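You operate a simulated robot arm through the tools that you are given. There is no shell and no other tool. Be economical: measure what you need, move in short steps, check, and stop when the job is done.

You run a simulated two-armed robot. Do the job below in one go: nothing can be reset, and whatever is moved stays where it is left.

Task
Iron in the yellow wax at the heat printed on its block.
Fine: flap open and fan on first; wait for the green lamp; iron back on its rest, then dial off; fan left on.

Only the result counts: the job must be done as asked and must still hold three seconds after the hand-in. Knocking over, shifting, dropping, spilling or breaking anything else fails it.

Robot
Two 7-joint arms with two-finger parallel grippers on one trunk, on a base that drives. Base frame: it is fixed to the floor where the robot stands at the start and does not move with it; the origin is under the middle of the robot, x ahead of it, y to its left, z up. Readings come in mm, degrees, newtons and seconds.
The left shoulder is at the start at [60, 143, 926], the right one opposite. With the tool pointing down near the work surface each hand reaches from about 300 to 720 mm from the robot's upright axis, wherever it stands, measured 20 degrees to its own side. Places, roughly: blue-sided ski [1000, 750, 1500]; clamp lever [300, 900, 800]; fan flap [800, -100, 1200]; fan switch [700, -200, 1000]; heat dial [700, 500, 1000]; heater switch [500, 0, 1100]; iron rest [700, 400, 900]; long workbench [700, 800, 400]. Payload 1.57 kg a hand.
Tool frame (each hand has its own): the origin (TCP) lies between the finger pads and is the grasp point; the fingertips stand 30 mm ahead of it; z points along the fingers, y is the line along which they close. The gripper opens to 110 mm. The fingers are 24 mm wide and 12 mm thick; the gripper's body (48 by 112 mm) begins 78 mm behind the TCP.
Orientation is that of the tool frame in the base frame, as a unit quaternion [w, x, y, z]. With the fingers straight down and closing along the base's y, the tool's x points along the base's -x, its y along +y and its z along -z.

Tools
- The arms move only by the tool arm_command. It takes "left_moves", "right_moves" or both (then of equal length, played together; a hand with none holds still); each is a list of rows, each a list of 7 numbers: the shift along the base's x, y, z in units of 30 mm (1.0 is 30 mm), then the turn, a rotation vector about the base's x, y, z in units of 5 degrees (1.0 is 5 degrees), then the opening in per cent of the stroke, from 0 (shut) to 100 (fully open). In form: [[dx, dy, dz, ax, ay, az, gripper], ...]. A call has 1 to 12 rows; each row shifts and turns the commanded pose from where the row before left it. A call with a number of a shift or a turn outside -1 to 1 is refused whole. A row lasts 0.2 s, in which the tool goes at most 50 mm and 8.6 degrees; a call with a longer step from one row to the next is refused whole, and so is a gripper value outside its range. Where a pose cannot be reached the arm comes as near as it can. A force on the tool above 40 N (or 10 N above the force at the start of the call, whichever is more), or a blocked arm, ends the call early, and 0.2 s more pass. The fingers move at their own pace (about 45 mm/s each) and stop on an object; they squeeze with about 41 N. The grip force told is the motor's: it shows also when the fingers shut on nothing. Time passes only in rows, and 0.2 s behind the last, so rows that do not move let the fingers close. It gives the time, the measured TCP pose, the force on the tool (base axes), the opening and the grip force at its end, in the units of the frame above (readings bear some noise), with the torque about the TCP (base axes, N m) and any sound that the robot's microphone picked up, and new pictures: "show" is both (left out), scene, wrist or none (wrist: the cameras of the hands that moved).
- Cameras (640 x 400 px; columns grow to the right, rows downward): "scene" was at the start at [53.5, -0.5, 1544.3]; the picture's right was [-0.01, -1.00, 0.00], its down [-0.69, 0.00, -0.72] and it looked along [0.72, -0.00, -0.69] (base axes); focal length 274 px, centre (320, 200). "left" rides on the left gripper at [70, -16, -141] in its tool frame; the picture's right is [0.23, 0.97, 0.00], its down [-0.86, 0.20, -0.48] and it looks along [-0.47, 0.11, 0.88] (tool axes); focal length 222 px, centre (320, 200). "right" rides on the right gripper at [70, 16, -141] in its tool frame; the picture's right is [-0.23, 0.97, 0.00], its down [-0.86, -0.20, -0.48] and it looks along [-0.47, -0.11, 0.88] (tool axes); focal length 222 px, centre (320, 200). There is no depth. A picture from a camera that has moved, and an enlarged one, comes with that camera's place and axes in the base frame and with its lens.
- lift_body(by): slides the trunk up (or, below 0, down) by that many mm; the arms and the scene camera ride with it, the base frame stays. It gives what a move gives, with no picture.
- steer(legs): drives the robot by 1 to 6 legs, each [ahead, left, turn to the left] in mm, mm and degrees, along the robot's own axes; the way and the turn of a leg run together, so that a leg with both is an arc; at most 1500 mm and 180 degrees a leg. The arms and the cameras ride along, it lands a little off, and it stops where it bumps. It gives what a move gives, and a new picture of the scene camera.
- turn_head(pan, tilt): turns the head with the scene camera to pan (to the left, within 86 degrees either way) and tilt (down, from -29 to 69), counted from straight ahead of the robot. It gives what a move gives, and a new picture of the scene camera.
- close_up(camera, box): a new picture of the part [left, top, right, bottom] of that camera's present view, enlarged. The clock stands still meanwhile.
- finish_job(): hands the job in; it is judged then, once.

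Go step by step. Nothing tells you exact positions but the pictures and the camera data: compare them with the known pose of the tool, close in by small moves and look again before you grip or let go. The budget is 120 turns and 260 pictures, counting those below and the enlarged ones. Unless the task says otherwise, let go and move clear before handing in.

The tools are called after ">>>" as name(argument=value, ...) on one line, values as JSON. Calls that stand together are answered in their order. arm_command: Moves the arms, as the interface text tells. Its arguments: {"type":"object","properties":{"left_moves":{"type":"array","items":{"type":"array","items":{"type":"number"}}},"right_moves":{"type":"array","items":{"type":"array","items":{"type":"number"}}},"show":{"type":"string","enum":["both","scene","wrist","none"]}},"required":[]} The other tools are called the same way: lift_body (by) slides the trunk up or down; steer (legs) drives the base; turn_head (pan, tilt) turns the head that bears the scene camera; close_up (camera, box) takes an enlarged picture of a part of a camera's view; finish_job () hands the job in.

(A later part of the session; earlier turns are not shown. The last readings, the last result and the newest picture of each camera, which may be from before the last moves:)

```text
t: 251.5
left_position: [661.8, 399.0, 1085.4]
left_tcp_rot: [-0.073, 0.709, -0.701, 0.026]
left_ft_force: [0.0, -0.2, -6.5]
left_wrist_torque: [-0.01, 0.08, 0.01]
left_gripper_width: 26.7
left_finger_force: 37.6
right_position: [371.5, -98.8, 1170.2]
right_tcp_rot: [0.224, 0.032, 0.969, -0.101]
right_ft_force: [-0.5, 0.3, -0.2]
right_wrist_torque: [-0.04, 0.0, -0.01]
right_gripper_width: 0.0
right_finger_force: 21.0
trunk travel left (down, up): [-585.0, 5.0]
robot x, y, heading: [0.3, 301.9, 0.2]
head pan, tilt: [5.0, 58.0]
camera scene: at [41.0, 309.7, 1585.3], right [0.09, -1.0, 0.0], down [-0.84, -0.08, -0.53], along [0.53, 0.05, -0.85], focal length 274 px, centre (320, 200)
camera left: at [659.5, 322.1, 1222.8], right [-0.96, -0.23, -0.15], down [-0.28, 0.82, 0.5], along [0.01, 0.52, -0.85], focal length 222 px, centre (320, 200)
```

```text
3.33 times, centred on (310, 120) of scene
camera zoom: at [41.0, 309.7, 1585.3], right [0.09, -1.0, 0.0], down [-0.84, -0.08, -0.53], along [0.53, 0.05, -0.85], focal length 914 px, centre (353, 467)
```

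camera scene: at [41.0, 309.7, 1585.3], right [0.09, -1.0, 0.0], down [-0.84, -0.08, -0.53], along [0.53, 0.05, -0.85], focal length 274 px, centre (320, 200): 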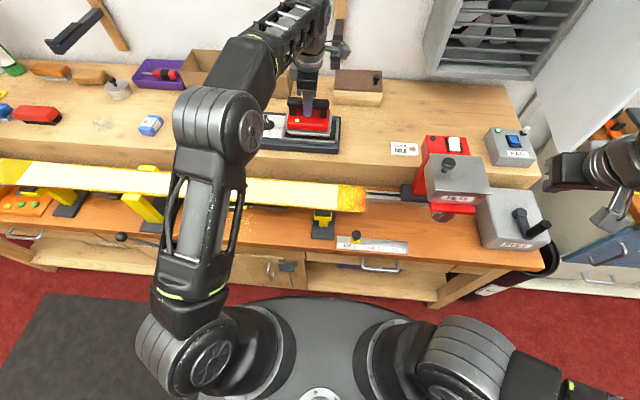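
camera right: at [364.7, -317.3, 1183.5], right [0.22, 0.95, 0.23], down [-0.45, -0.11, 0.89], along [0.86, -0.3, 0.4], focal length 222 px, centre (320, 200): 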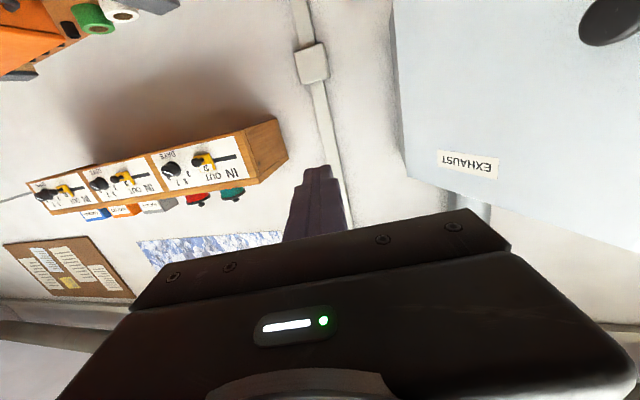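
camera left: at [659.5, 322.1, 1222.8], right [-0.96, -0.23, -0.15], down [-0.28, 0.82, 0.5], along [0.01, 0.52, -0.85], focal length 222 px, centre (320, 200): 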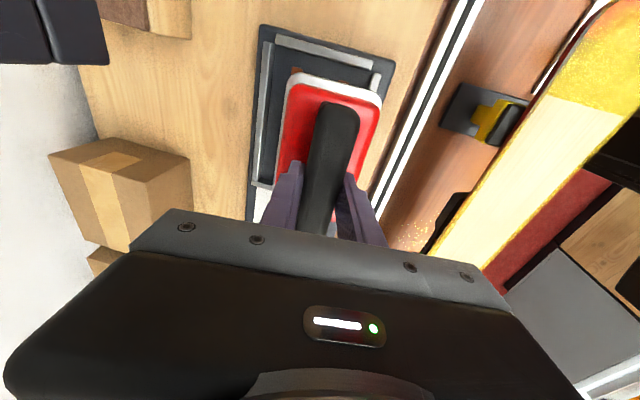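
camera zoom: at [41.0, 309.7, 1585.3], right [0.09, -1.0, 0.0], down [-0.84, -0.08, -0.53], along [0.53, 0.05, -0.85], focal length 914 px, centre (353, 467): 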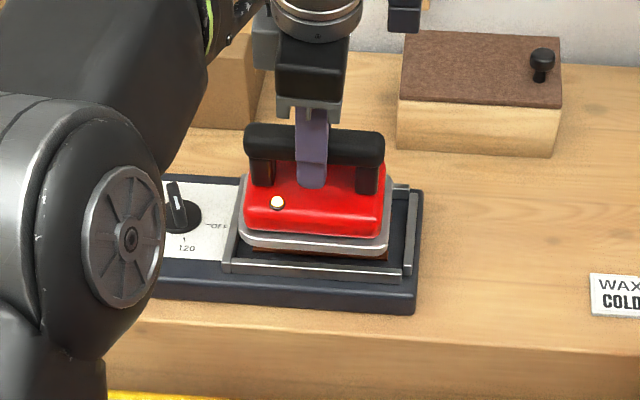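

The iron is above its rest. I'll descend onto it in small steps with a slight tilt correction.

>>> arm_command(left_moves=[[0.45, 0.03, -0.5, -0.2, 0, 0, 0], [0.3, 0, -0.4, -0.17, 0, 0, 0], [0, 0, -0.1, 0, 0, 0, 0]], show="wrist")

>>> close_up(camera="scene", box=[240, 70, 360, 160])

>>> close_up(camera="left", box=[220, 0, 460, 240])

```text
t: 252.3
left_position: [685.1, 401.4, 1055.8]
left_tcp_rot: [-0.061, 0.71, -0.701, 0.038]
left_ft_force: [-0.1, 0.9, -6.5]
left_wrist_torque: [0.0, 0.04, -0.01]
left_gripper_width: 26.9
left_finger_force: 37.9
right_position: [372.0, -98.6, 1170.3]
right_tcp_rot: [0.225, 0.032, 0.969, -0.101]
right_ft_force: [-0.1, -0.2, 0.1]
right_wrist_torque: [-0.04, 0.03, 0.01]
right_gripper_width: 0.0
right_finger_force: 21.1
trunk travel left (down, up): [-585.0, 5.0]
robot x, y, heading: [3.9, 301.0, 0.4]
head pan, tilt: [5.0, 58.0]
camera left: at [682.0, 327.3, 1195.5], right [-0.96, -0.24, -0.15], down [-0.28, 0.84, 0.47], along [0.01, 0.5, -0.87], focal length 222 px, centre (320, 200)
```

left: 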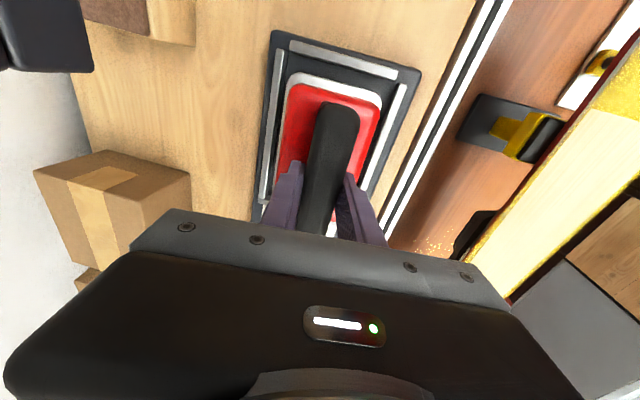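

```text
4.44 times, centred on (300, 115) of scene
camera zoom: at [41.2, 309.7, 1585.3], right [0.09, -1.0, 0.0], down [-0.84, -0.08, -0.53], along [0.53, 0.05, -0.85], focal length 1219 px, centre (409, 578)
```

zoom: 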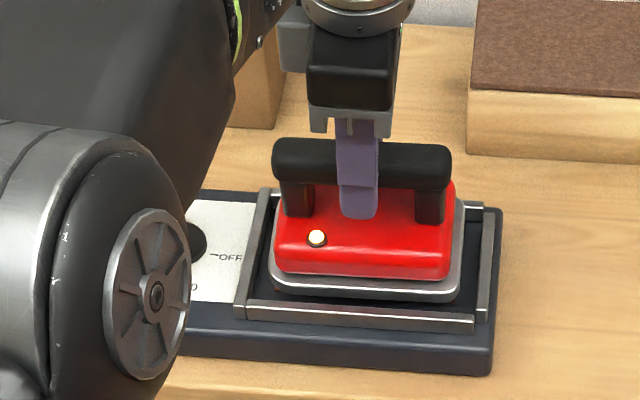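

```text
1.67 times, centred on (340, 120) of left
camera zoom: at [682.0, 327.3, 1195.5], right [-0.96, -0.24, -0.15], down [-0.28, 0.84, 0.47], along [0.01, 0.5, -0.87], focal length 370 px, centre (287, 333)
```

zoom: 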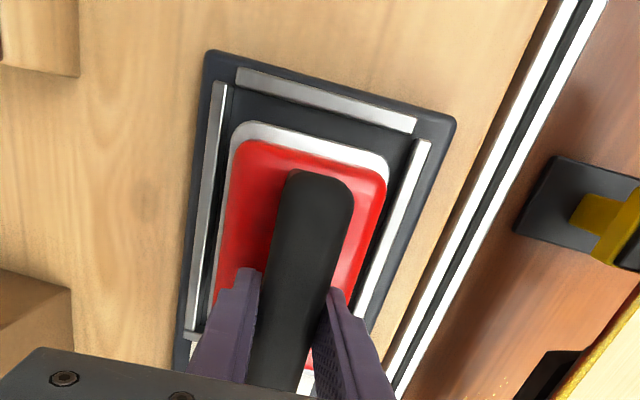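

The iron is well inside the rest's rails. I'll lower gently to contact.

>>> arm_command(left_moves=[[0, 0, -0.12, 0, 0, 0, 0], [0, 0, -0.1, 0, 0, 0, 0]], show="none")

>>> arm_command(left_moves=[[0.1, 0, -0.1, 0, 0, 0, 0], [0.1, 0, -0.05, 0, 0, 0, 0]], show="none")

>>> close_up(camera="scene", box=[240, 70, 360, 160])

```text
t: 252.9
left_position: [683.7, 399.9, 1049.5]
left_tcp_rot: [-0.063, 0.71, -0.701, 0.038]
left_ft_force: [0.2, 0.1, -6.9]
left_wrist_torque: [-0.01, 0.05, -0.01]
left_gripper_width: 26.9
left_finger_force: 37.2
right_position: [371.7, -97.4, 1169.7]
right_tcp_rot: [0.225, 0.032, 0.969, -0.1]
right_ft_force: [-0.4, -0.3, -0.3]
right_wrist_torque: [0.01, 0.01, 0.0]
right_gripper_width: 0.0
right_finger_force: 21.2
trunk travel left (down, up): [-585.0, 5.0]
robot x, y, heading: [1.7, 305.3, 0.4]
head pan, tilt: [5.0, 58.0]
```

```text
t: 253.5
left_position: [688.8, 399.3, 1047.4]
left_tcp_rot: [-0.064, 0.71, -0.7, 0.038]
left_ft_force: [-3.8, 0.5, 5.8]
left_wrist_torque: [0.76, 0.68, 0.3]
left_gripper_width: 27.1
left_finger_force: 37.8
right_position: [370.1, -99.2, 1171.1]
right_tcp_rot: [0.224, 0.033, 0.969, -0.101]
right_ft_force: [0.4, 0.9, -1.1]
right_wrist_torque: [0.01, -0.02, 0.06]
right_gripper_width: 0.0
right_finger_force: 21.8
trunk travel left (down, up): [-585.0, 5.0]
robot x, y, heading: [-0.9, 301.9, 0.3]
head pan, tilt: [5.0, 58.0]
```

```text
4.44 times, centred on (300, 115) of scene
camera zoom: at [39.2, 309.3, 1585.6], right [0.09, -1.0, 0.0], down [-0.84, -0.08, -0.53], along [0.53, 0.05, -0.85], focal length 1219 px, centre (409, 578)
```

zoom: 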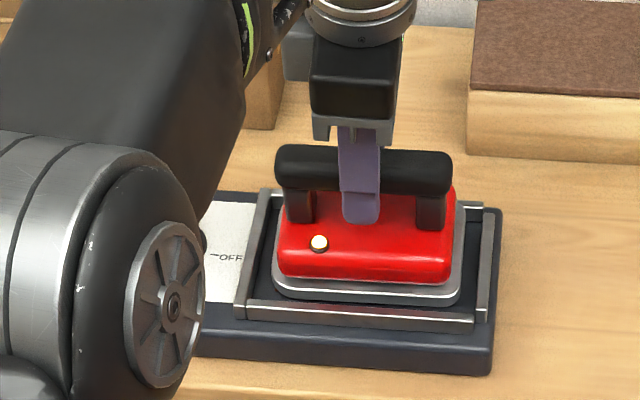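

The front edge touches. I'll follow through so the iron settles flat, then release.

>>> arm_command(left_moves=[[0.1, 0, -0.07, 0, 0, 0, 0], [0.1, 0, -0.07, 0, 0, 0, 0], [0, 0, -0.04, 0, 0, 0, 0]], show="none")

>>> arm_command(left_moves=[[0, 0, 0, 0, 0, 0, 25], [0, 0, 0, 0, 0, 0, 27], [0, 0, 0, 0, 0, 0, 30], [0, 0, 0, 0, 0, 0, 50], [0, 0, 0, 0, 0, 0, 70], [0, 0, 0, 0, 0, 0, 70]], show="wrist")

>>> close_up(camera="scene", box=[240, 70, 360, 160])

```text
t: 254.3
left_position: [695.0, 399.9, 1044.3]
left_tcp_rot: [-0.065, 0.71, -0.7, 0.042]
left_ft_force: [-3.4, -0.2, 31.9]
left_wrist_torque: [-0.01, 1.39, 0.05]
left_gripper_width: 28.2
left_finger_force: 38.3
right_position: [367.8, -99.8, 1171.7]
right_tcp_rot: [0.225, 0.032, 0.969, -0.1]
right_ft_force: [0.4, 0.1, 0.4]
right_wrist_torque: [-0.01, 0.03, 0.01]
right_gripper_width: 0.1
right_finger_force: 21.6
trunk travel left (down, up): [-585.0, 5.0]
robot x, y, heading: [1.7, 300.7, 0.1]
head pan, tilt: [5.0, 58.0]
```

```text
t: 255.7
left_position: [695.9, 400.6, 1039.9]
left_tcp_rot: [-0.063, 0.71, -0.7, 0.038]
left_ft_force: [-0.2, -0.4, 0.0]
left_wrist_torque: [0.04, 0.0, 0.01]
left_gripper_width: 76.8
left_finger_force: 0.1
right_position: [371.6, -98.8, 1169.3]
right_tcp_rot: [0.225, 0.033, 0.969, -0.101]
right_ft_force: [0.3, 0.3, -0.5]
right_wrist_torque: [0.01, 0.03, -0.02]
right_gripper_width: 0.1
right_finger_force: 21.6
trunk travel left (down, up): [-585.0, 5.0]
robot x, y, heading: [3.1, 302.1, 0.4]
head pan, tilt: [5.0, 58.0]
camera left: at [693.1, 327.1, 1179.1], right [-0.96, -0.24, -0.15], down [-0.28, 0.84, 0.47], along [0.01, 0.5, -0.87], focal length 222 px, centre (320, 200)
```

left: 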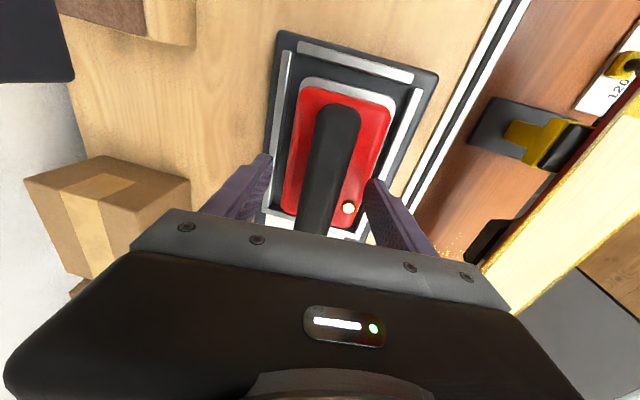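

```text
4.44 times, centred on (300, 115) of scene
camera zoom: at [40.4, 309.6, 1585.3], right [0.09, -1.0, 0.0], down [-0.84, -0.08, -0.53], along [0.53, 0.05, -0.85], focal length 1219 px, centre (409, 578)
```

zoom: 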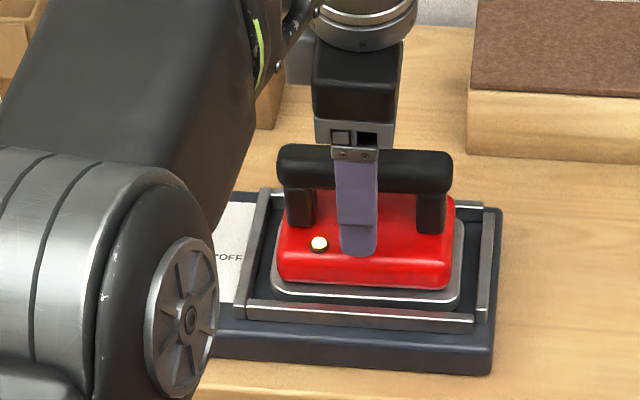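

The iron sits flat on the rest. I'll withdraw the hand as before so I can see the rest lamp while it reheats.

>>> arm_command(left_moves=[[0, 0, 0.3, 0, -0.8, 0, 70], [0, 0, 0.6, 0, -0.8, 0, 70], [0, 0, 0.7, 0, 0, 0, 70], [-0.5, 0, 0, 0, 0, 0, 70], [-1, 0, 0, 0, 0, 0, 70], [-1, 0, 0, 0, 1, 0, 70], [-1, 0, 0, 0, 0.8, 0, 70], [-1, 0, 0, 0, 0, 0, 70], [0, -1, 0, 0, 0, 0, 70], [0, -1, 0, 0, 0, 0, 70], [0, -1, 0, 0, 0, 0, 70]], show="scene")

>>> close_up(camera="scene", box=[220, 80, 380, 230])

```text
t: 258.1
left_position: [560.5, 310.9, 1088.0]
left_tcp_rot: [-0.057, 0.712, -0.7, 0.031]
left_ft_force: [0.2, 0.3, 0.3]
left_wrist_torque: [0.01, -0.01, 0.01]
left_gripper_width: 76.9
left_finger_force: 0.0
right_position: [371.6, -99.2, 1169.3]
right_tcp_rot: [0.224, 0.032, 0.969, -0.1]
right_ft_force: [0.4, -0.3, -0.2]
right_wrist_torque: [0.02, 0.0, 0.04]
right_gripper_width: 0.0
right_finger_force: 21.8
trunk travel left (down, up): [-585.0, 5.0]
robot x, y, heading: [-0.3, 304.8, 0.1]
head pan, tilt: [5.0, 58.0]
camera scene: at [40.8, 308.5, 1585.3], right [0.09, -1.0, 0.0], down [-0.84, -0.08, -0.53], along [0.53, 0.05, -0.85], focal length 274 px, centre (320, 200)
```

scene: 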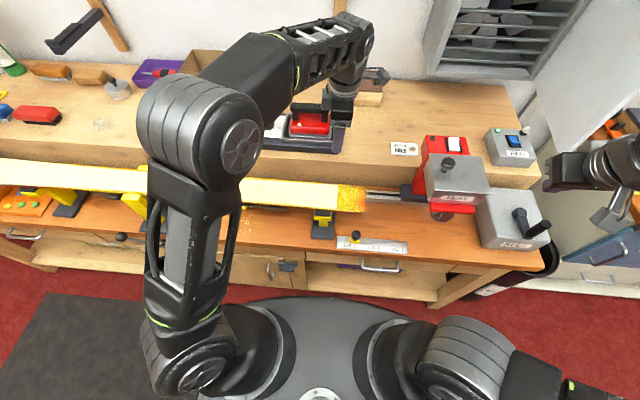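

```text
2.67 times, centred on (300, 155) of scene
camera zoom: at [40.8, 308.5, 1585.3], right [0.09, -1.0, 0.0], down [-0.84, -0.08, -0.53], along [0.53, 0.05, -0.85], focal length 731 px, centre (373, 320)
```

zoom: 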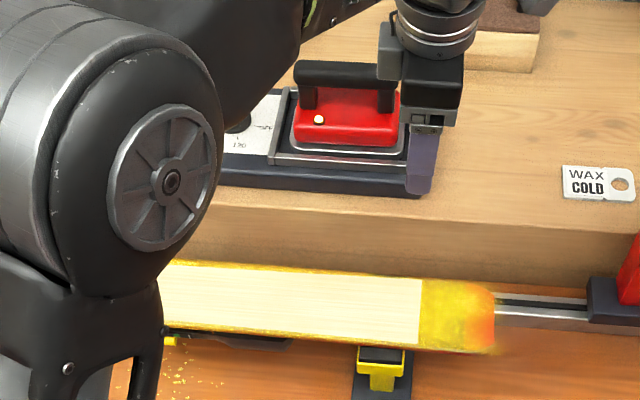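

I'll pull the hand back a bit more to expose the rest lamp, and wait.

>>> arm_command(left_moves=[[-1, 0, 0, 0, 0, 0, 70], [-1, 0, 0, 0, 0, 0, 70], [-1, 0, 0, 0, 0, 0, 70], [-0.8, 0, 0, 0, 0, 0, 70], [0, 0, 0, 0, 0, 0, 70], [0, 0, 0, 0, 0, 0, 70], [0, 0, 0, 0, 0, 0, 70], [0, 0, 0, 0, 0, 0, 70], [0, 0, 0, 0, 0, 0, 70], [0, 0, 0, 0, 0, 0, 70]], show="none")

>>> close_up(camera="scene", box=[220, 80, 380, 230])

>>> arm_command(left_moves=[[0, 0, 0, 0, 0, 0, 70], [0, 0, 0, 0, 0, 0, 70], [0, 0, 0, 0, 0, 0, 70], [0, 0, 0, 0, 0, 0, 70], [0, 0, 0, 0, 0, 0, 70], [0, 0, 0, 0, 0, 0, 70], [0, 0, 0, 0, 0, 0, 70], [0, 0, 0, 0, 0, 0, 70], [0, 0, 0, 0, 0, 0, 70], [0, 0, 0, 0, 0, 0, 70], [0, 0, 0, 0, 0, 0, 70], [0, 0, 0, 0, 0, 0, 70]], show="none")

>>> close_up(camera="scene", box=[220, 80, 380, 230])

```text
t: 260.3
left_position: [446.3, 311.2, 1088.8]
left_tcp_rot: [-0.056, 0.71, -0.701, 0.032]
left_ft_force: [-0.4, -0.3, -0.2]
left_wrist_torque: [-0.03, -0.01, -0.01]
left_gripper_width: 76.9
left_finger_force: 0.0
right_position: [370.6, -100.4, 1170.6]
right_tcp_rot: [0.224, 0.031, 0.969, -0.1]
right_ft_force: [0.6, 0.3, 0.3]
right_wrist_torque: [0.01, 0.03, 0.0]
right_gripper_width: 0.0
right_finger_force: 21.6
trunk travel left (down, up): [-585.0, 5.0]
robot x, y, heading: [3.3, 304.5, 0.3]
head pan, tilt: [5.0, 58.0]
```

```text
2.67 times, centred on (300, 155) of scene
camera zoom: at [40.3, 309.6, 1585.3], right [0.09, -1.0, 0.0], down [-0.84, -0.08, -0.53], along [0.53, 0.05, -0.85], focal length 731 px, centre (373, 320)
```

zoom: 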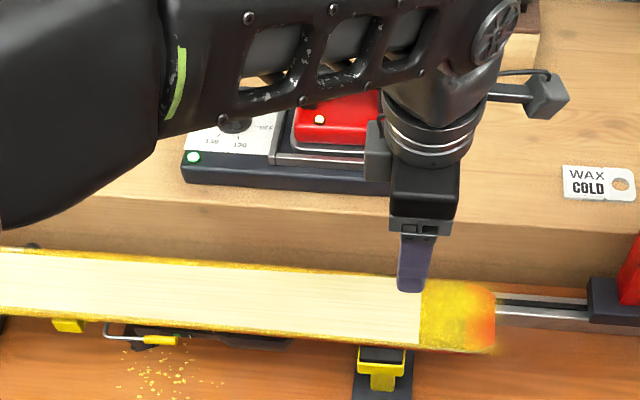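

```text
t: 262.9
left_position: [446.0, 310.7, 1087.4]
left_tcp_rot: [-0.057, 0.711, -0.701, 0.032]
left_ft_force: [0.1, 0.8, 0.2]
left_wrist_torque: [-0.01, -0.01, 0.01]
left_gripper_width: 77.1
left_finger_force: 0.0
right_position: [371.5, -99.4, 1168.9]
right_tcp_rot: [0.225, 0.031, 0.969, -0.1]
right_ft_force: [0.5, 0.5, -0.1]
right_wrist_torque: [-0.01, 0.04, -0.01]
right_gripper_width: 0.3
right_finger_force: 20.8
trunk travel left (down, up): [-585.0, 5.0]
robot x, y, heading: [1.1, 305.7, 0.5]
head pan, tilt: [5.0, 58.0]
```

```text
2.67 times, centred on (300, 155) of scene
camera zoom: at [40.3, 309.6, 1585.3], right [0.09, -1.0, 0.0], down [-0.84, -0.08, -0.53], along [0.53, 0.05, -0.85], focal length 731 px, centre (373, 320)
```

zoom: 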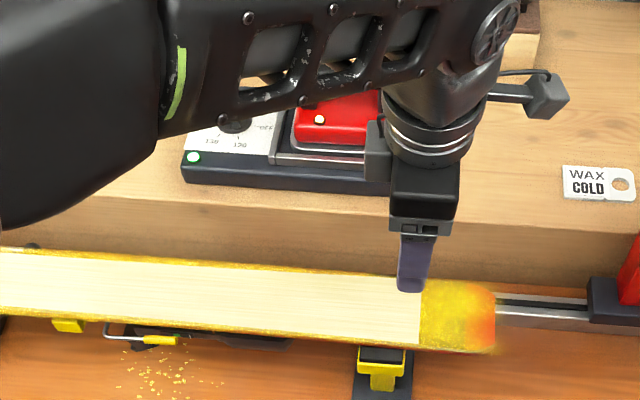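

It's green again. I'll take the iron once more and do the right end.

>>> arm_command(left_moves=[[1, 1, 0, 0, 0, 0, 70], [1, 1, 0, 0, 0, 0, 70], [1, 0.97, 0, 0, 0, 0, 70], [0.8, 0, 0, 0, 0, 0, 70], [1, 0, 0, 0, -0.8, 0, 70], [1, 0, 0, 0, -1, 0, 70], [1, 0, 0, 0, 0, 0, 70], [1, 0, 0, 0, 0, 0, 70], [0.5, 0, 0, 0, 0, 0, 70], [0, 0, -0.7, 0, 0, 0, 70], [0, 0, -0.6, 0, 0.8, 0, 70], [0, 0, -0.3, 0, 0.8, 0, 70]], show="wrist")

>>> close_up(camera="scene", box=[240, 70, 360, 160])

```text
t: 265.5
left_position: [694.9, 398.6, 1039.7]
left_tcp_rot: [-0.062, 0.71, -0.7, 0.038]
left_ft_force: [0.4, 0.3, -0.6]
left_wrist_torque: [0.01, -0.04, -0.03]
left_gripper_width: 77.1
left_finger_force: 0.1
right_position: [371.8, -99.0, 1170.7]
right_tcp_rot: [0.225, 0.032, 0.969, -0.101]
right_ft_force: [-0.3, 0.0, 0.3]
right_wrist_torque: [-0.01, 0.02, 0.0]
right_gripper_width: 0.0
right_finger_force: 21.3
trunk travel left (down, up): [-585.0, 5.0]
robot x, y, heading: [1.1, 300.7, 0.1]
head pan, tilt: [5.0, 58.0]
camera left: at [693.2, 326.3, 1179.2], right [-0.96, -0.24, -0.14], down [-0.28, 0.84, 0.47], along [0.01, 0.49, -0.87], focal length 222 px, centre (320, 200)
```

left: 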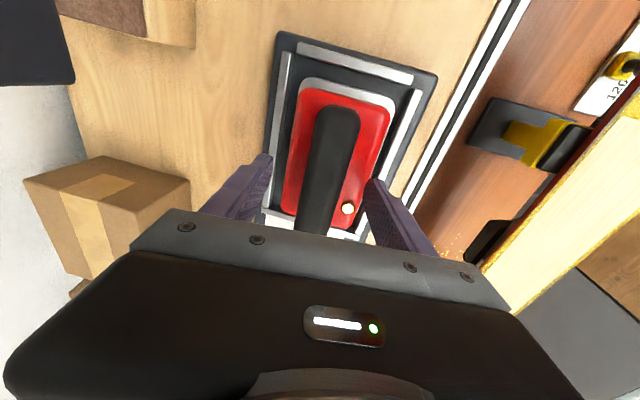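

```text
4.44 times, centred on (300, 115) of scene
camera zoom: at [40.8, 309.7, 1585.3], right [0.09, -1.0, 0.0], down [-0.84, -0.08, -0.53], along [0.53, 0.05, -0.85], focal length 1219 px, centre (409, 578)
```

zoom: 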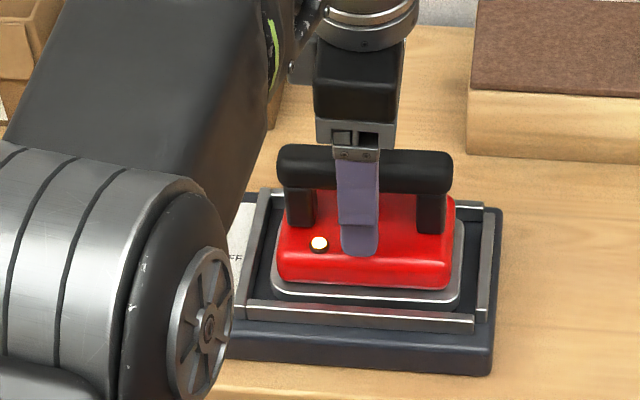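

Same pose as before. Grip, lift, and carry to the ski's right end.

>>> arm_command(left_moves=[[0, 0, 0, 0, 0, 0, 40], [0, 0, 0, 0, 0, 0, 20], [0, 0, 0, 0, 0, 0, 0], [0, 0, 0, 0, 0, 0, 0], [0, 0, 0, 0, 0, 0, 0], [0, 0, 0, 0, 0, 0, 0], [0, 0, 0.3, 0, 0, 0, 0], [-0.1, 0, 0.3, 0, 0, 0, 0], [0, 0, 0, 0, 0, 0, 0]], show="none")

>>> arm_command(left_moves=[[-0.4, 0, 0.4, 0, 0, 0, 0], [-0.5, 0, 0.4, 0, 0, 0, 0], [-0.7, 0, 0.4, 0, 0, 0, 0], [-0.8, 0, 0.2, 0, 0, 0, 0], [-0.8, 0, 0, 0, 0.4, 0, 0], [-0.8, 0, 0, 0, 0.4, 0, 0], [-0.8, -0.3, 0, 0, 0.4, 0, 0], [-0.8, -0.5, 0, 0, 0.4, 0, 0], [-0.8, -0.5, 0, 0, 0, 0, 0], [-0.8, -0.5, 0, 0, 0, 0, 0], [-0.8, -0.5, -0.3, 0, 0, 0, 0], [-0.2, -0.5, -0.4, 0, 0, 0, 0]])

```text
t: 267.5
left_position: [693.5, 400.0, 1057.8]
left_tcp_rot: [-0.062, 0.71, -0.7, 0.038]
left_ft_force: [-0.9, 1.5, -6.8]
left_wrist_torque: [-0.01, 0.06, 0.02]
left_gripper_width: 27.1
left_finger_force: 38.2
right_position: [371.7, -99.0, 1169.8]
right_tcp_rot: [0.224, 0.032, 0.969, -0.1]
right_ft_force: [-0.1, 0.6, -0.1]
right_wrist_torque: [0.03, 0.02, 0.03]
right_gripper_width: 0.0
right_finger_force: 21.7
trunk travel left (down, up): [-585.0, 5.0]
robot x, y, heading: [1.3, 299.7, 0.5]
head pan, tilt: [5.0, 58.0]
```

```text
t: 270.1
left_position: [447.8, 314.9, 1079.7]
left_tcp_rot: [-0.012, 0.711, -0.703, -0.012]
left_ft_force: [0.1, -0.6, -7.3]
left_wrist_torque: [0.0, -0.02, 0.02]
left_gripper_width: 27.1
left_finger_force: 37.4
right_position: [371.9, -100.0, 1168.7]
right_tcp_rot: [0.225, 0.033, 0.969, -0.101]
right_ft_force: [0.9, -0.5, -0.1]
right_wrist_torque: [0.01, -0.05, 0.01]
right_gripper_width: 0.0
right_finger_force: 21.7
trunk travel left (down, up): [-585.0, 5.0]
robot x, y, heading: [-0.3, 304.0, 0.3]
head pan, tilt: [5.0, 58.0]
camera scene: at [41.3, 309.0, 1585.3], right [0.09, -1.0, 0.0], down [-0.84, -0.08, -0.53], along [0.53, 0.05, -0.85], focal length 274 px, centre (320, 200)
camera left: at [463.8, 241.5, 1217.6], right [-0.97, -0.24, -0.01], down [-0.21, 0.84, 0.51], along [-0.11, 0.5, -0.86], focal length 222 px, centre (320, 200)
```

scene: 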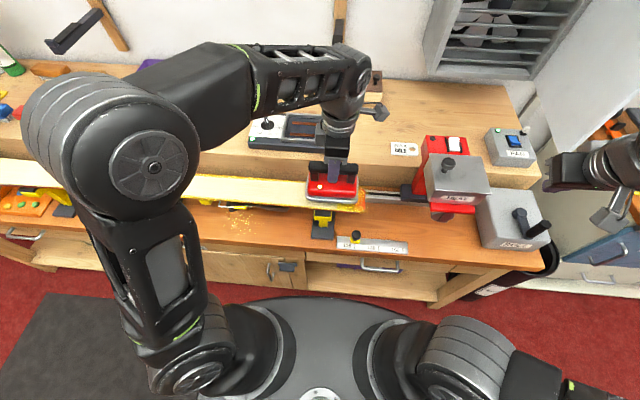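
left: 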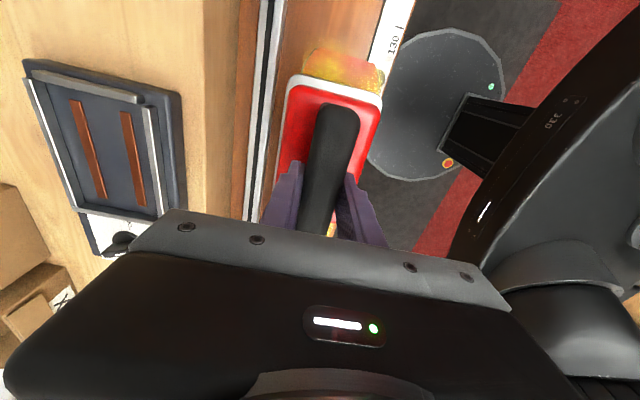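

I'll lower the iron at y≈315 and slide it slowly to the right end.

>>> arm_command(left_moves=[[-0.1, 0, -0.5, 0, 0, 0, 0], [0, 0, -0.35, 0, 0, 0, 0], [0, 0, -0.15, 0, 0, 0, 0], [0, 0, -0.06, 0, 0, 0, 0]], show="none")

>>> arm_command(left_moves=[[0, -0.2, 0, 0, 0, 0, 0], [0, -0.2, 0, 0, 0, 0, 0], [0, -0.2, 0, 0, 0, 0, 0], [0, -0.2, 0, 0, 0, 0, 0], [0, -0.2, 0, 0, 0, 0, 0], [0, -0.2, 0, 0, 0, 0, 0]], show="none")

>>> arm_command(left_moves=[[0, -0.2, 0, 0, 0, 0, 0], [0, -0.2, 0, 0, 0, 0, 0], [0, -0.2, 0, 0, 0, 0, 0], [0, -0.2, 0, 0, 0, 0, 0]], show="none")

>>> close_up(camera="scene", box=[240, 120, 420, 250])

```text
t: 271.1
left_position: [444.7, 316.3, 1047.1]
left_tcp_rot: [-0.013, 0.711, -0.703, -0.012]
left_ft_force: [0.1, -0.9, -5.9]
left_wrist_torque: [-0.03, -0.02, 0.0]
left_gripper_width: 27.0
left_finger_force: 37.6
right_position: [371.8, -99.4, 1170.9]
right_tcp_rot: [0.224, 0.032, 0.969, -0.101]
right_ft_force: [0.7, -0.5, -0.6]
right_wrist_torque: [0.0, -0.04, 0.0]
right_gripper_width: 0.0
right_finger_force: 20.7
trunk travel left (down, up): [-585.0, 5.0]
robot x, y, heading: [2.6, 305.2, 0.0]
head pan, tilt: [5.0, 58.0]
```

```text
t: 272.5
left_position: [444.5, 279.0, 1045.8]
left_tcp_rot: [-0.013, 0.711, -0.703, -0.012]
left_ft_force: [0.6, 0.2, -6.8]
left_wrist_torque: [0.0, 0.01, -0.03]
left_gripper_width: 27.1
left_finger_force: 38.1
right_position: [371.3, -98.6, 1170.5]
right_tcp_rot: [0.224, 0.032, 0.969, -0.101]
right_ft_force: [-0.1, 0.3, -0.7]
right_wrist_torque: [0.01, -0.03, 0.01]
right_gripper_width: 0.0
right_finger_force: 21.4
trunk travel left (down, up): [-585.0, 5.0]
robot x, y, heading: [2.2, 302.6, 0.4]
head pan, tilt: [5.0, 58.0]
```

```text
t: 273.5
left_position: [444.9, 256.2, 1047.0]
left_tcp_rot: [-0.013, 0.712, -0.702, -0.012]
left_ft_force: [-0.2, 0.2, -7.0]
left_wrist_torque: [0.0, -0.02, 0.01]
left_gripper_width: 27.1
left_finger_force: 38.3
right_position: [369.7, -98.9, 1170.3]
right_tcp_rot: [0.224, 0.032, 0.969, -0.1]
right_ft_force: [-0.5, -0.8, 0.0]
right_wrist_torque: [-0.01, -0.01, 0.02]
right_gripper_width: 0.0
right_finger_force: 21.8
trunk travel left (down, up): [-585.0, 5.0]
robot x, y, heading: [2.7, 307.7, 0.0]
head pan, tilt: [5.0, 58.0]
```

```text
3.08 times, centred on (330, 185) of scene
camera zoom: at [40.9, 309.4, 1585.3], right [0.09, -1.0, 0.0], down [-0.84, -0.08, -0.53], along [0.53, 0.05, -0.85], focal length 844 px, centre (289, 246)
```

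zoom: 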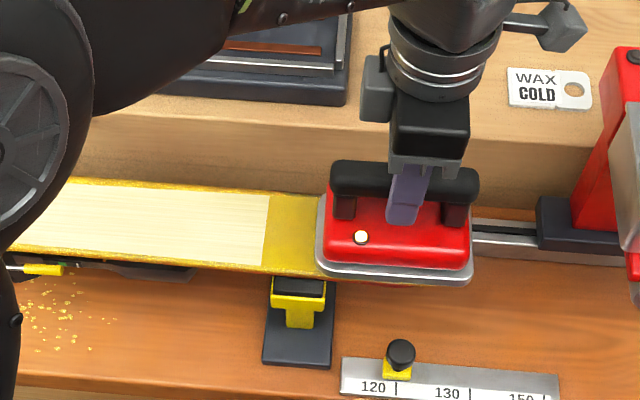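

The grip is a few millimetres higher this time, so there was no pressure. I'll lower to contact here and iron back over this end.

>>> arm_command(left_moves=[[0, -0.15, -0.06, 0, 0, 0, 0], [0, -0.1, -0.06, 0, 0, 0, 0]], show="none")

>>> arm_command(left_moves=[[0, 0, -0.04, 0, 0, 0, 0]], show="none")

```text
t: 274.1
left_position: [443.9, 249.0, 1046.1]
left_tcp_rot: [-0.014, 0.711, -0.703, -0.009]
left_ft_force: [3.1, 8.1, 21.9]
left_wrist_torque: [1.28, 0.67, -0.33]
left_gripper_width: 26.7
left_finger_force: 37.7
right_position: [369.5, -98.3, 1171.7]
right_tcp_rot: [0.225, 0.033, 0.969, -0.1]
right_ft_force: [-0.6, 0.1, 0.0]
right_wrist_torque: [0.03, 0.03, -0.03]
right_gripper_width: 0.0
right_finger_force: 20.9
trunk travel left (down, up): [-585.0, 5.0]
robot x, y, heading: [1.2, 305.0, 0.3]
head pan, tilt: [5.0, 58.0]
```

```text
t: 274.5
left_position: [443.6, 249.2, 1045.6]
left_tcp_rot: [-0.014, 0.712, -0.702, -0.008]
left_ft_force: [4.9, 9.8, 38.7]
left_wrist_torque: [1.11, 0.53, -0.17]
left_gripper_width: 26.9
left_finger_force: 38.3
right_position: [369.1, -97.0, 1173.2]
right_tcp_rot: [0.225, 0.032, 0.969, -0.101]
right_ft_force: [0.5, 1.1, 0.3]
right_wrist_torque: [0.0, 0.0, 0.02]
right_gripper_width: 0.0
right_finger_force: 21.3
trunk travel left (down, up): [-585.0, 5.0]
robot x, y, heading: [4.4, 303.9, 0.5]
head pan, tilt: [5.0, 58.0]
```

The contact is now a bit hard, so I'll ease up 2 mm and iron slowly: a touch right, then back left.

>>> arm_command(left_moves=[[0, 0, 0.06, 0, 0, 0, 0], [0, -0.2, 0.0, 0, 0, 0, 0], [0, 0, 0, 0, 0, 0, 0], [0, 0.2, 0, 0, 0, 0, 0], [0, 0.2, 0, 0, 0, 0, 0], [0, 0.2, 0, 0, 0, 0, 0]], show="none")

>>> arm_command(left_moves=[[0, 0.25, 0, 0, 0, 0, 0], [0, 0.25, 0, 0, 0, 0, 0], [0, 0.25, 0, 0, 0, 0, 0], [0, 0.25, 0, 0, 0, 0, 0], [0, 0.25, 0, 0, 0, 0, 0], [0, 0.25, 0, 0, 0, 0, 0], [0, 0.25, 0, 0, 0, 0, 0], [0, 0.25, 0, 0, 0, 0, 0], [0, 0.25, 0, 0, 0, 0, 0]], show="none")

>>> close_up(camera="scene", box=[220, 120, 400, 250])

```text
t: 275.9
left_position: [441.9, 256.3, 1045.9]
left_tcp_rot: [-0.013, 0.711, -0.703, -0.009]
left_ft_force: [-2.0, -12.8, 26.6]
left_wrist_torque: [-1.22, 0.48, 0.07]
left_gripper_width: 26.8
left_finger_force: 37.1
right_position: [368.1, -101.7, 1169.9]
right_tcp_rot: [0.225, 0.033, 0.969, -0.099]
right_ft_force: [-0.5, -0.5, 1.2]
right_wrist_torque: [-0.02, 0.02, 0.01]
right_gripper_width: 0.0
right_finger_force: 21.0
trunk travel left (down, up): [-585.0, 5.0]
robot x, y, heading: [4.0, 303.7, 0.4]
head pan, tilt: [5.0, 58.0]
```

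```text
t: 277.9
left_position: [443.5, 327.3, 1044.4]
left_tcp_rot: [-0.015, 0.712, -0.702, -0.01]
left_ft_force: [-0.9, -8.7, 31.4]
left_wrist_torque: [-0.7, 0.11, 0.1]
left_gripper_width: 26.9
left_finger_force: 37.2
right_position: [370.1, -99.7, 1170.2]
right_tcp_rot: [0.226, 0.033, 0.968, -0.1]
right_ft_force: [-0.1, 0.1, -0.2]
right_wrist_torque: [0.01, 0.0, 0.04]
right_gripper_width: 0.0
right_finger_force: 21.3
trunk travel left (down, up): [-585.0, 5.0]
robot x, y, heading: [4.0, 301.0, 0.1]
head pan, tilt: [5.0, 58.0]
```

```text
3.08 times, centred on (310, 185) of scene
camera zoom: at [38.0, 307.9, 1585.5], right [0.09, -1.0, 0.0], down [-0.84, -0.08, -0.53], along [0.53, 0.05, -0.85], focal length 844 px, centre (351, 246)
```

zoom: 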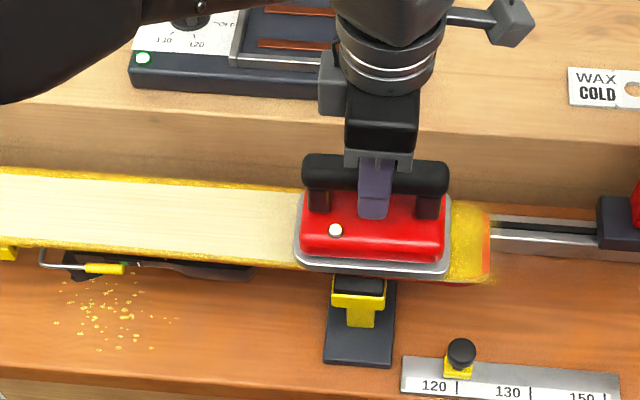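

I'll lift the iron and see the right end.

>>> arm_command(left_moves=[[0, 0, 0.5, 0, 0, 0, 0], [0, 0, 0.7, 0, 0, 0, 0], [0, 1, 0, 0, 0, 0, 0], [0, 1, 0, 0, 0, 0, 0], [0, 1, 0, 0, 0, 0, 0]], show="none")

>>> close_up(camera="scene", box=[240, 140, 400, 240])

```text
t: 279.1
left_position: [444.7, 418.4, 1078.8]
left_tcp_rot: [-0.013, 0.711, -0.703, -0.012]
left_ft_force: [0.5, 1.0, -6.8]
left_wrist_torque: [0.0, 0.0, 0.02]
left_gripper_width: 26.7
left_finger_force: 37.0
right_position: [372.6, -97.8, 1170.2]
right_tcp_rot: [0.225, 0.033, 0.969, -0.101]
right_ft_force: [0.2, 0.0, 0.9]
right_wrist_torque: [-0.03, -0.01, 0.02]
right_gripper_width: 0.0
right_finger_force: 21.4
trunk travel left (down, up): [-585.0, 5.0]
robot x, y, heading: [1.7, 301.5, 0.3]
head pan, tilt: [5.0, 58.0]
```

```text
4.00 times, centred on (320, 190) of scene
camera zoom: at [40.8, 311.1, 1585.3], right [0.09, -1.0, 0.0], down [-0.84, -0.08, -0.53], along [0.53, 0.05, -0.85], focal length 1097 px, centre (320, 240)
```

zoom: 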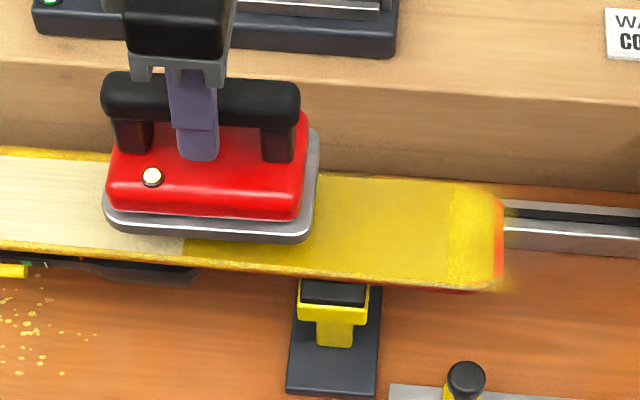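

Melted now to y≈260, with a last 30 mm strip at the end. The lamp is still green, so I'll make one more short pass there.

>>> arm_command(left_moves=[[0, -1, 0, 0, 0, 0, 0], [0, -1, 0, 0, 0, 0, 0], [0, -1, 0, 0, 0, 0, 0], [0, -1, 0, 0, 0, 0, 0], [0, -1, 0, 0, 0, 0, 0], [0, 0, -0.6, 0, 0, 0, 0], [0, 0, -0.4, 0, 0, 0, 0], [0, 0, -0.08, 0, 0, 0, 0]], show="none")

>>> arm_command(left_moves=[[0, -0.2, -0.02, 0, 0, 0, 0], [0, -0.2, 0, 0, 0, 0, 0], [0, -0.2, 0, 0, 0, 0, 0], [0, -0.2, 0, 0, 0, 0, 0]], show="none")

>>> arm_command(left_moves=[[0, -0.2, 0, 0, 0, 0, 0], [0, -0.2, 0, 0, 0, 0, 0], [0, -0.1, 0, 0, 0, 0, 0], [0, 0, 0, 0, 0, 0, 0]], show="none")

>>> close_up(camera="scene", box=[240, 120, 420, 250])

```text
t: 280.9
left_position: [443.7, 268.5, 1047.8]
left_tcp_rot: [-0.013, 0.712, -0.702, -0.012]
left_ft_force: [0.2, -0.4, -6.5]
left_wrist_torque: [0.0, 0.0, -0.02]
left_gripper_width: 26.8
left_finger_force: 37.7
right_position: [372.0, -98.7, 1170.3]
right_tcp_rot: [0.225, 0.033, 0.969, -0.101]
right_ft_force: [-0.4, -0.2, 0.3]
right_wrist_torque: [-0.01, 0.02, 0.02]
right_gripper_width: 0.0
right_finger_force: 21.7
trunk travel left (down, up): [-585.0, 5.0]
robot x, y, heading: [1.1, 302.9, 0.1]
head pan, tilt: [5.0, 58.0]
```

```text
t: 281.9
left_position: [444.3, 242.6, 1047.6]
left_tcp_rot: [-0.013, 0.711, -0.703, -0.012]
left_ft_force: [0.5, 0.8, -6.3]
left_wrist_torque: [0.01, 0.0, -0.02]
left_gripper_width: 26.7
left_finger_force: 37.4
right_position: [371.5, -99.6, 1170.0]
right_tcp_rot: [0.225, 0.032, 0.969, -0.101]
right_ft_force: [0.3, -0.5, -0.4]
right_wrist_torque: [0.01, 0.0, -0.04]
right_gripper_width: 0.0
right_finger_force: 21.2
trunk travel left (down, up): [-585.0, 5.0]
robot x, y, heading: [-2.7, 303.1, 0.4]
head pan, tilt: [5.0, 58.0]
```

```text
t: 282.9
left_position: [443.4, 229.8, 1046.0]
left_tcp_rot: [-0.013, 0.711, -0.703, -0.012]
left_ft_force: [-0.2, -0.4, -7.4]
left_wrist_torque: [0.0, 0.0, 0.0]
left_gripper_width: 26.7
left_finger_force: 38.0
right_position: [371.6, -98.7, 1170.5]
right_tcp_rot: [0.224, 0.033, 0.969, -0.1]
right_ft_force: [0.0, 0.1, -0.8]
right_wrist_torque: [-0.02, 0.0, 0.05]
right_gripper_width: 0.2
right_finger_force: 21.2
trunk travel left (down, up): [-585.0, 5.0]
robot x, y, heading: [-1.3, 299.2, 0.3]
head pan, tilt: [5.0, 58.0]
```

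```text
3.08 times, centred on (330, 185) of scene
camera zoom: at [40.8, 309.6, 1585.3], right [0.09, -1.0, 0.0], down [-0.84, -0.08, -0.53], along [0.53, 0.05, -0.85], focal length 844 px, centre (289, 246)
```

zoom: 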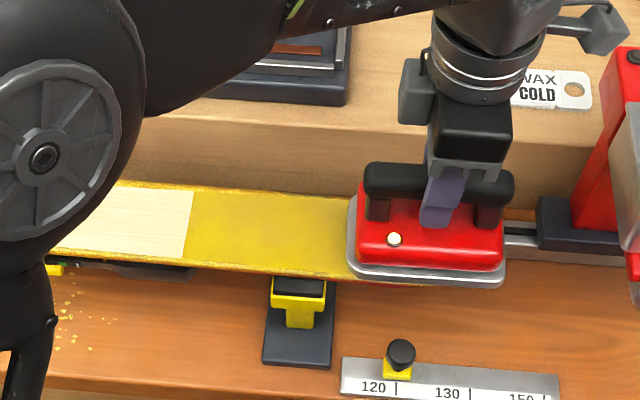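

I'll lower the last couple of millimetres to contact and slide back left.

>>> arm_command(left_moves=[[0, 0, -0.05, 0, 0, 0, 0], [0, 0, -0.04, 0, 0, 0, 0]], show="none")

>>> arm_command(left_moves=[[0, 0.15, 0, 0, 0, 0, 0], [0, 0.15, 0, 0, 0, 0, 0], [0, 0.2, 0, 0, 0, 0, 0], [0, 0.2, 0, 0, 0, 0, 0], [0, 0.2, 0, 0, 0, 0, 0], [0, 0.2, 0, 0, 0, 0, 0], [0, 0.2, 0, 0, 0, 0, 0], [0, 0.2, 0, 0, 0, 0, 0]], show="none")

>>> arm_command(left_moves=[[0, 0, 0.5, 0, 0, 0, 0], [0, 0, 0.8, 0, 0, 0, 0], [0, 1, 0, 0, 0, 0, 0], [0, 1, 0, 0, 0, 0, 0], [0, 1, 0, 0, 0, 0, 0], [0, 1, 0, 0, 0, 0, 0]], show="none")

>>> close_up(camera="scene", box=[240, 120, 420, 250])

```text
t: 283.5
left_position: [444.4, 229.2, 1046.9]
left_tcp_rot: [-0.015, 0.712, -0.702, -0.011]
left_ft_force: [0.4, -0.3, 11.0]
left_wrist_torque: [1.18, 0.59, -0.01]
left_gripper_width: 27.1
left_finger_force: 37.9
right_position: [370.0, -99.2, 1170.8]
right_tcp_rot: [0.225, 0.032, 0.969, -0.101]
right_ft_force: [0.2, -0.4, 0.3]
right_wrist_torque: [0.02, 0.01, -0.01]
right_gripper_width: 0.0
right_finger_force: 21.5
trunk travel left (down, up): [-585.0, 5.0]
robot x, y, heading: [-2.0, 302.2, 0.3]
head pan, tilt: [5.0, 58.0]
```

```text
t: 285.3
left_position: [442.7, 272.0, 1046.0]
left_tcp_rot: [-0.013, 0.711, -0.703, -0.01]
left_ft_force: [0.1, -9.6, 26.8]
left_wrist_torque: [0.18, 0.23, 0.22]
left_gripper_width: 26.6
left_finger_force: 37.4
right_position: [371.1, -100.1, 1169.5]
right_tcp_rot: [0.226, 0.033, 0.969, -0.1]
right_ft_force: [0.2, -0.3, 0.3]
right_wrist_torque: [0.01, -0.04, 0.03]
right_gripper_width: 0.0
right_finger_force: 21.3
trunk travel left (down, up): [-585.0, 5.0]
robot x, y, heading: [1.5, 304.9, 0.2]
head pan, tilt: [5.0, 58.0]
```

```text
t: 286.7
left_position: [443.0, 393.9, 1082.2]
left_tcp_rot: [-0.013, 0.711, -0.703, -0.012]
left_ft_force: [0.3, -0.2, -7.1]
left_wrist_torque: [-0.02, 0.01, -0.02]
left_gripper_width: 26.9
left_finger_force: 37.5
right_position: [371.9, -97.6, 1170.7]
right_tcp_rot: [0.224, 0.032, 0.969, -0.1]
right_ft_force: [0.6, 0.4, 0.1]
right_wrist_torque: [-0.02, 0.02, -0.04]
right_gripper_width: 0.2
right_finger_force: 21.2
trunk travel left (down, up): [-585.0, 5.0]
robot x, y, heading: [-0.2, 300.6, 0.6]
head pan, tilt: [5.0, 58.0]
```

```text
3.08 times, centred on (330, 185) of scene
camera zoom: at [40.6, 310.5, 1585.3], right [0.09, -1.0, 0.0], down [-0.84, -0.08, -0.53], along [0.53, 0.05, -0.85], focal length 844 px, centre (289, 246)
```

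zoom: 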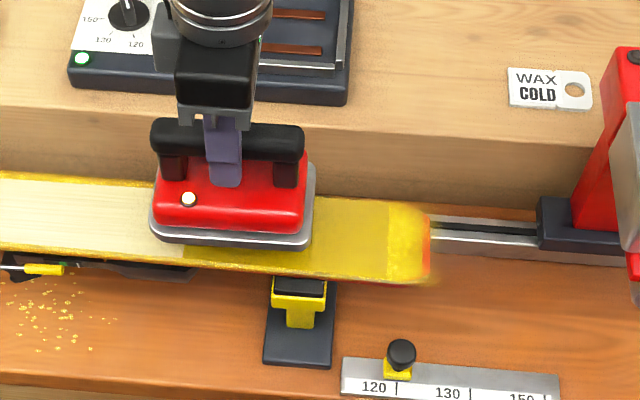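

The last 30 mm don't change, just as at the other tip, so the waxed base is done. Now I'll take the iron back to its rest.

>>> arm_command(left_moves=[[0.7, 0.1, 0.1, 0, 0, 0, 0], [0.8, 0.1, 0, 0, 0, 0, 0], [0.8, 0, 0, 0, -0.4, 0, 0], [0.8, 0, 0, 0, -0.4, 0, 0], [0.8, 0, 0, 0, -0.4, 0, 0], [0.8, 0, 0, 0, -0.4, 0, 0], [0.8, 0, 0, 0, 0, 0, 0], [0.8, 0, 0, 0, 0, 0, 0], [0.8, 0, 0, 0, 0, 0, 0], [0.5, 0, -0.5, 0, 0, 0, 0], [0.3, 0, -0.4, 0, 0, 0, 0], [0, 0, 0, 0, 0, 0, 0]], show="wrist")

>>> close_up(camera="scene", box=[240, 70, 360, 160])

```text
t: 289.3
left_position: [681.2, 398.2, 1058.4]
left_tcp_rot: [-0.062, 0.711, -0.7, 0.038]
left_ft_force: [-0.1, -0.6, -6.1]
left_wrist_torque: [0.0, 0.02, -0.04]
left_gripper_width: 26.7
left_finger_force: 37.8
right_position: [371.3, -99.0, 1169.5]
right_tcp_rot: [0.224, 0.032, 0.969, -0.1]
right_ft_force: [0.9, 0.6, 0.5]
right_wrist_torque: [0.02, 0.01, 0.0]
right_gripper_width: 0.2
right_finger_force: 21.3
trunk travel left (down, up): [-585.0, 5.0]
robot x, y, heading: [2.2, 305.2, 0.2]
head pan, tilt: [5.0, 58.0]
camera left: at [678.3, 325.8, 1198.7], right [-0.96, -0.24, -0.14], down [-0.28, 0.84, 0.47], along [0.01, 0.49, -0.87], focal length 222 px, centre (320, 200)
```

left: 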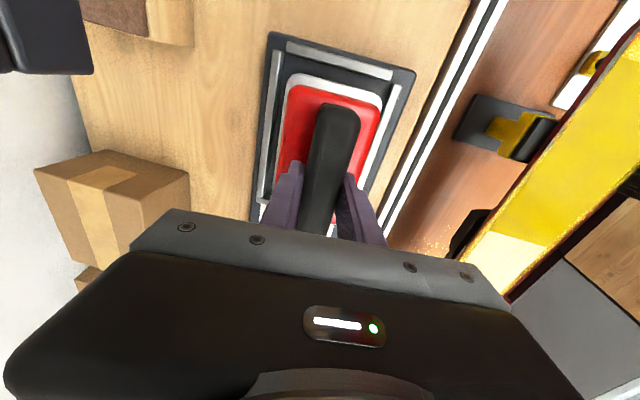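

```text
4.44 times, centred on (300, 115) of scene
camera zoom: at [40.8, 309.8, 1585.3], right [0.09, -1.0, 0.0], down [-0.84, -0.08, -0.53], along [0.53, 0.05, -0.85], focal length 1219 px, centre (409, 578)
```

zoom: 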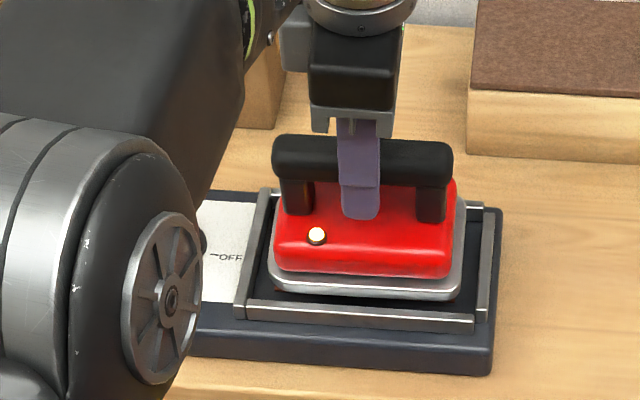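

It's lined up as before. I'll lower it, let it settle flat and release.

>>> arm_command(left_moves=[[0.1, 0, -0.12, 0, 0, 0, 0], [0, 0.04, -0.15, 0, 0, 0, 0], [0, 0, -0.1, 0, 0, 0, 0]], show="none")

>>> arm_command(left_moves=[[0.1, 0, -0.1, 0, 0, 0, 0], [0.1, 0, -0.06, 0, 0, 0, 0], [0.1, 0, -0.05, 0, 0, 0, 0]], show="none")

>>> close_up(camera="scene", box=[240, 70, 360, 160])

```text
t: 290.1
left_position: [684.2, 400.7, 1047.2]
left_tcp_rot: [-0.062, 0.71, -0.701, 0.038]
left_ft_force: [0.1, 0.1, -6.9]
left_wrist_torque: [0.01, 0.06, -0.01]
left_gripper_width: 26.7
left_finger_force: 37.7
right_position: [372.6, -99.4, 1170.7]
right_tcp_rot: [0.225, 0.033, 0.969, -0.101]
right_ft_force: [-0.4, -0.4, 0.8]
right_wrist_torque: [-0.02, 0.0, 0.02]
right_gripper_width: 0.1
right_finger_force: 21.5
trunk travel left (down, up): [-585.0, 5.0]
robot x, y, heading: [1.3, 304.7, 0.2]
head pan, tilt: [5.0, 58.0]
```

```text
t: 290.9
left_position: [691.8, 401.1, 1044.2]
left_tcp_rot: [-0.063, 0.71, -0.7, 0.04]
left_ft_force: [-6.4, 0.0, 11.3]
left_wrist_torque: [0.15, 1.11, -0.03]
left_gripper_width: 27.1
left_finger_force: 37.3
right_position: [369.7, -98.9, 1171.0]
right_tcp_rot: [0.225, 0.032, 0.969, -0.101]
right_ft_force: [-0.3, 0.0, -0.2]
right_wrist_torque: [0.01, 0.01, -0.01]
right_gripper_width: 0.0
right_finger_force: 21.8
trunk travel left (down, up): [-585.0, 5.0]
robot x, y, heading: [-0.4, 304.9, 0.5]
head pan, tilt: [5.0, 58.0]
```

```text
4.44 times, centred on (300, 115) of scene
camera zoom: at [38.2, 309.5, 1585.7], right [0.09, -1.0, 0.0], down [-0.84, -0.08, -0.53], along [0.53, 0.05, -0.85], focal length 1219 px, centre (409, 578)
```

zoom: 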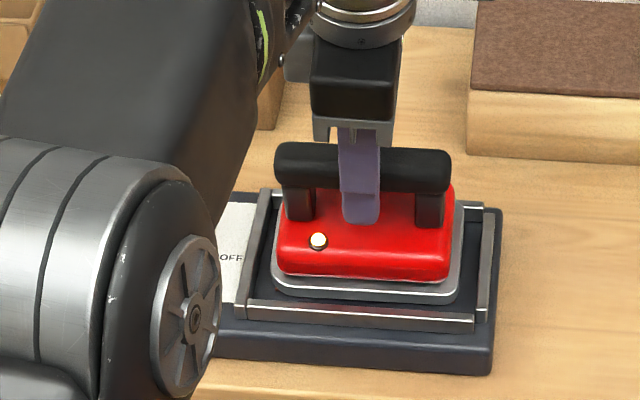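

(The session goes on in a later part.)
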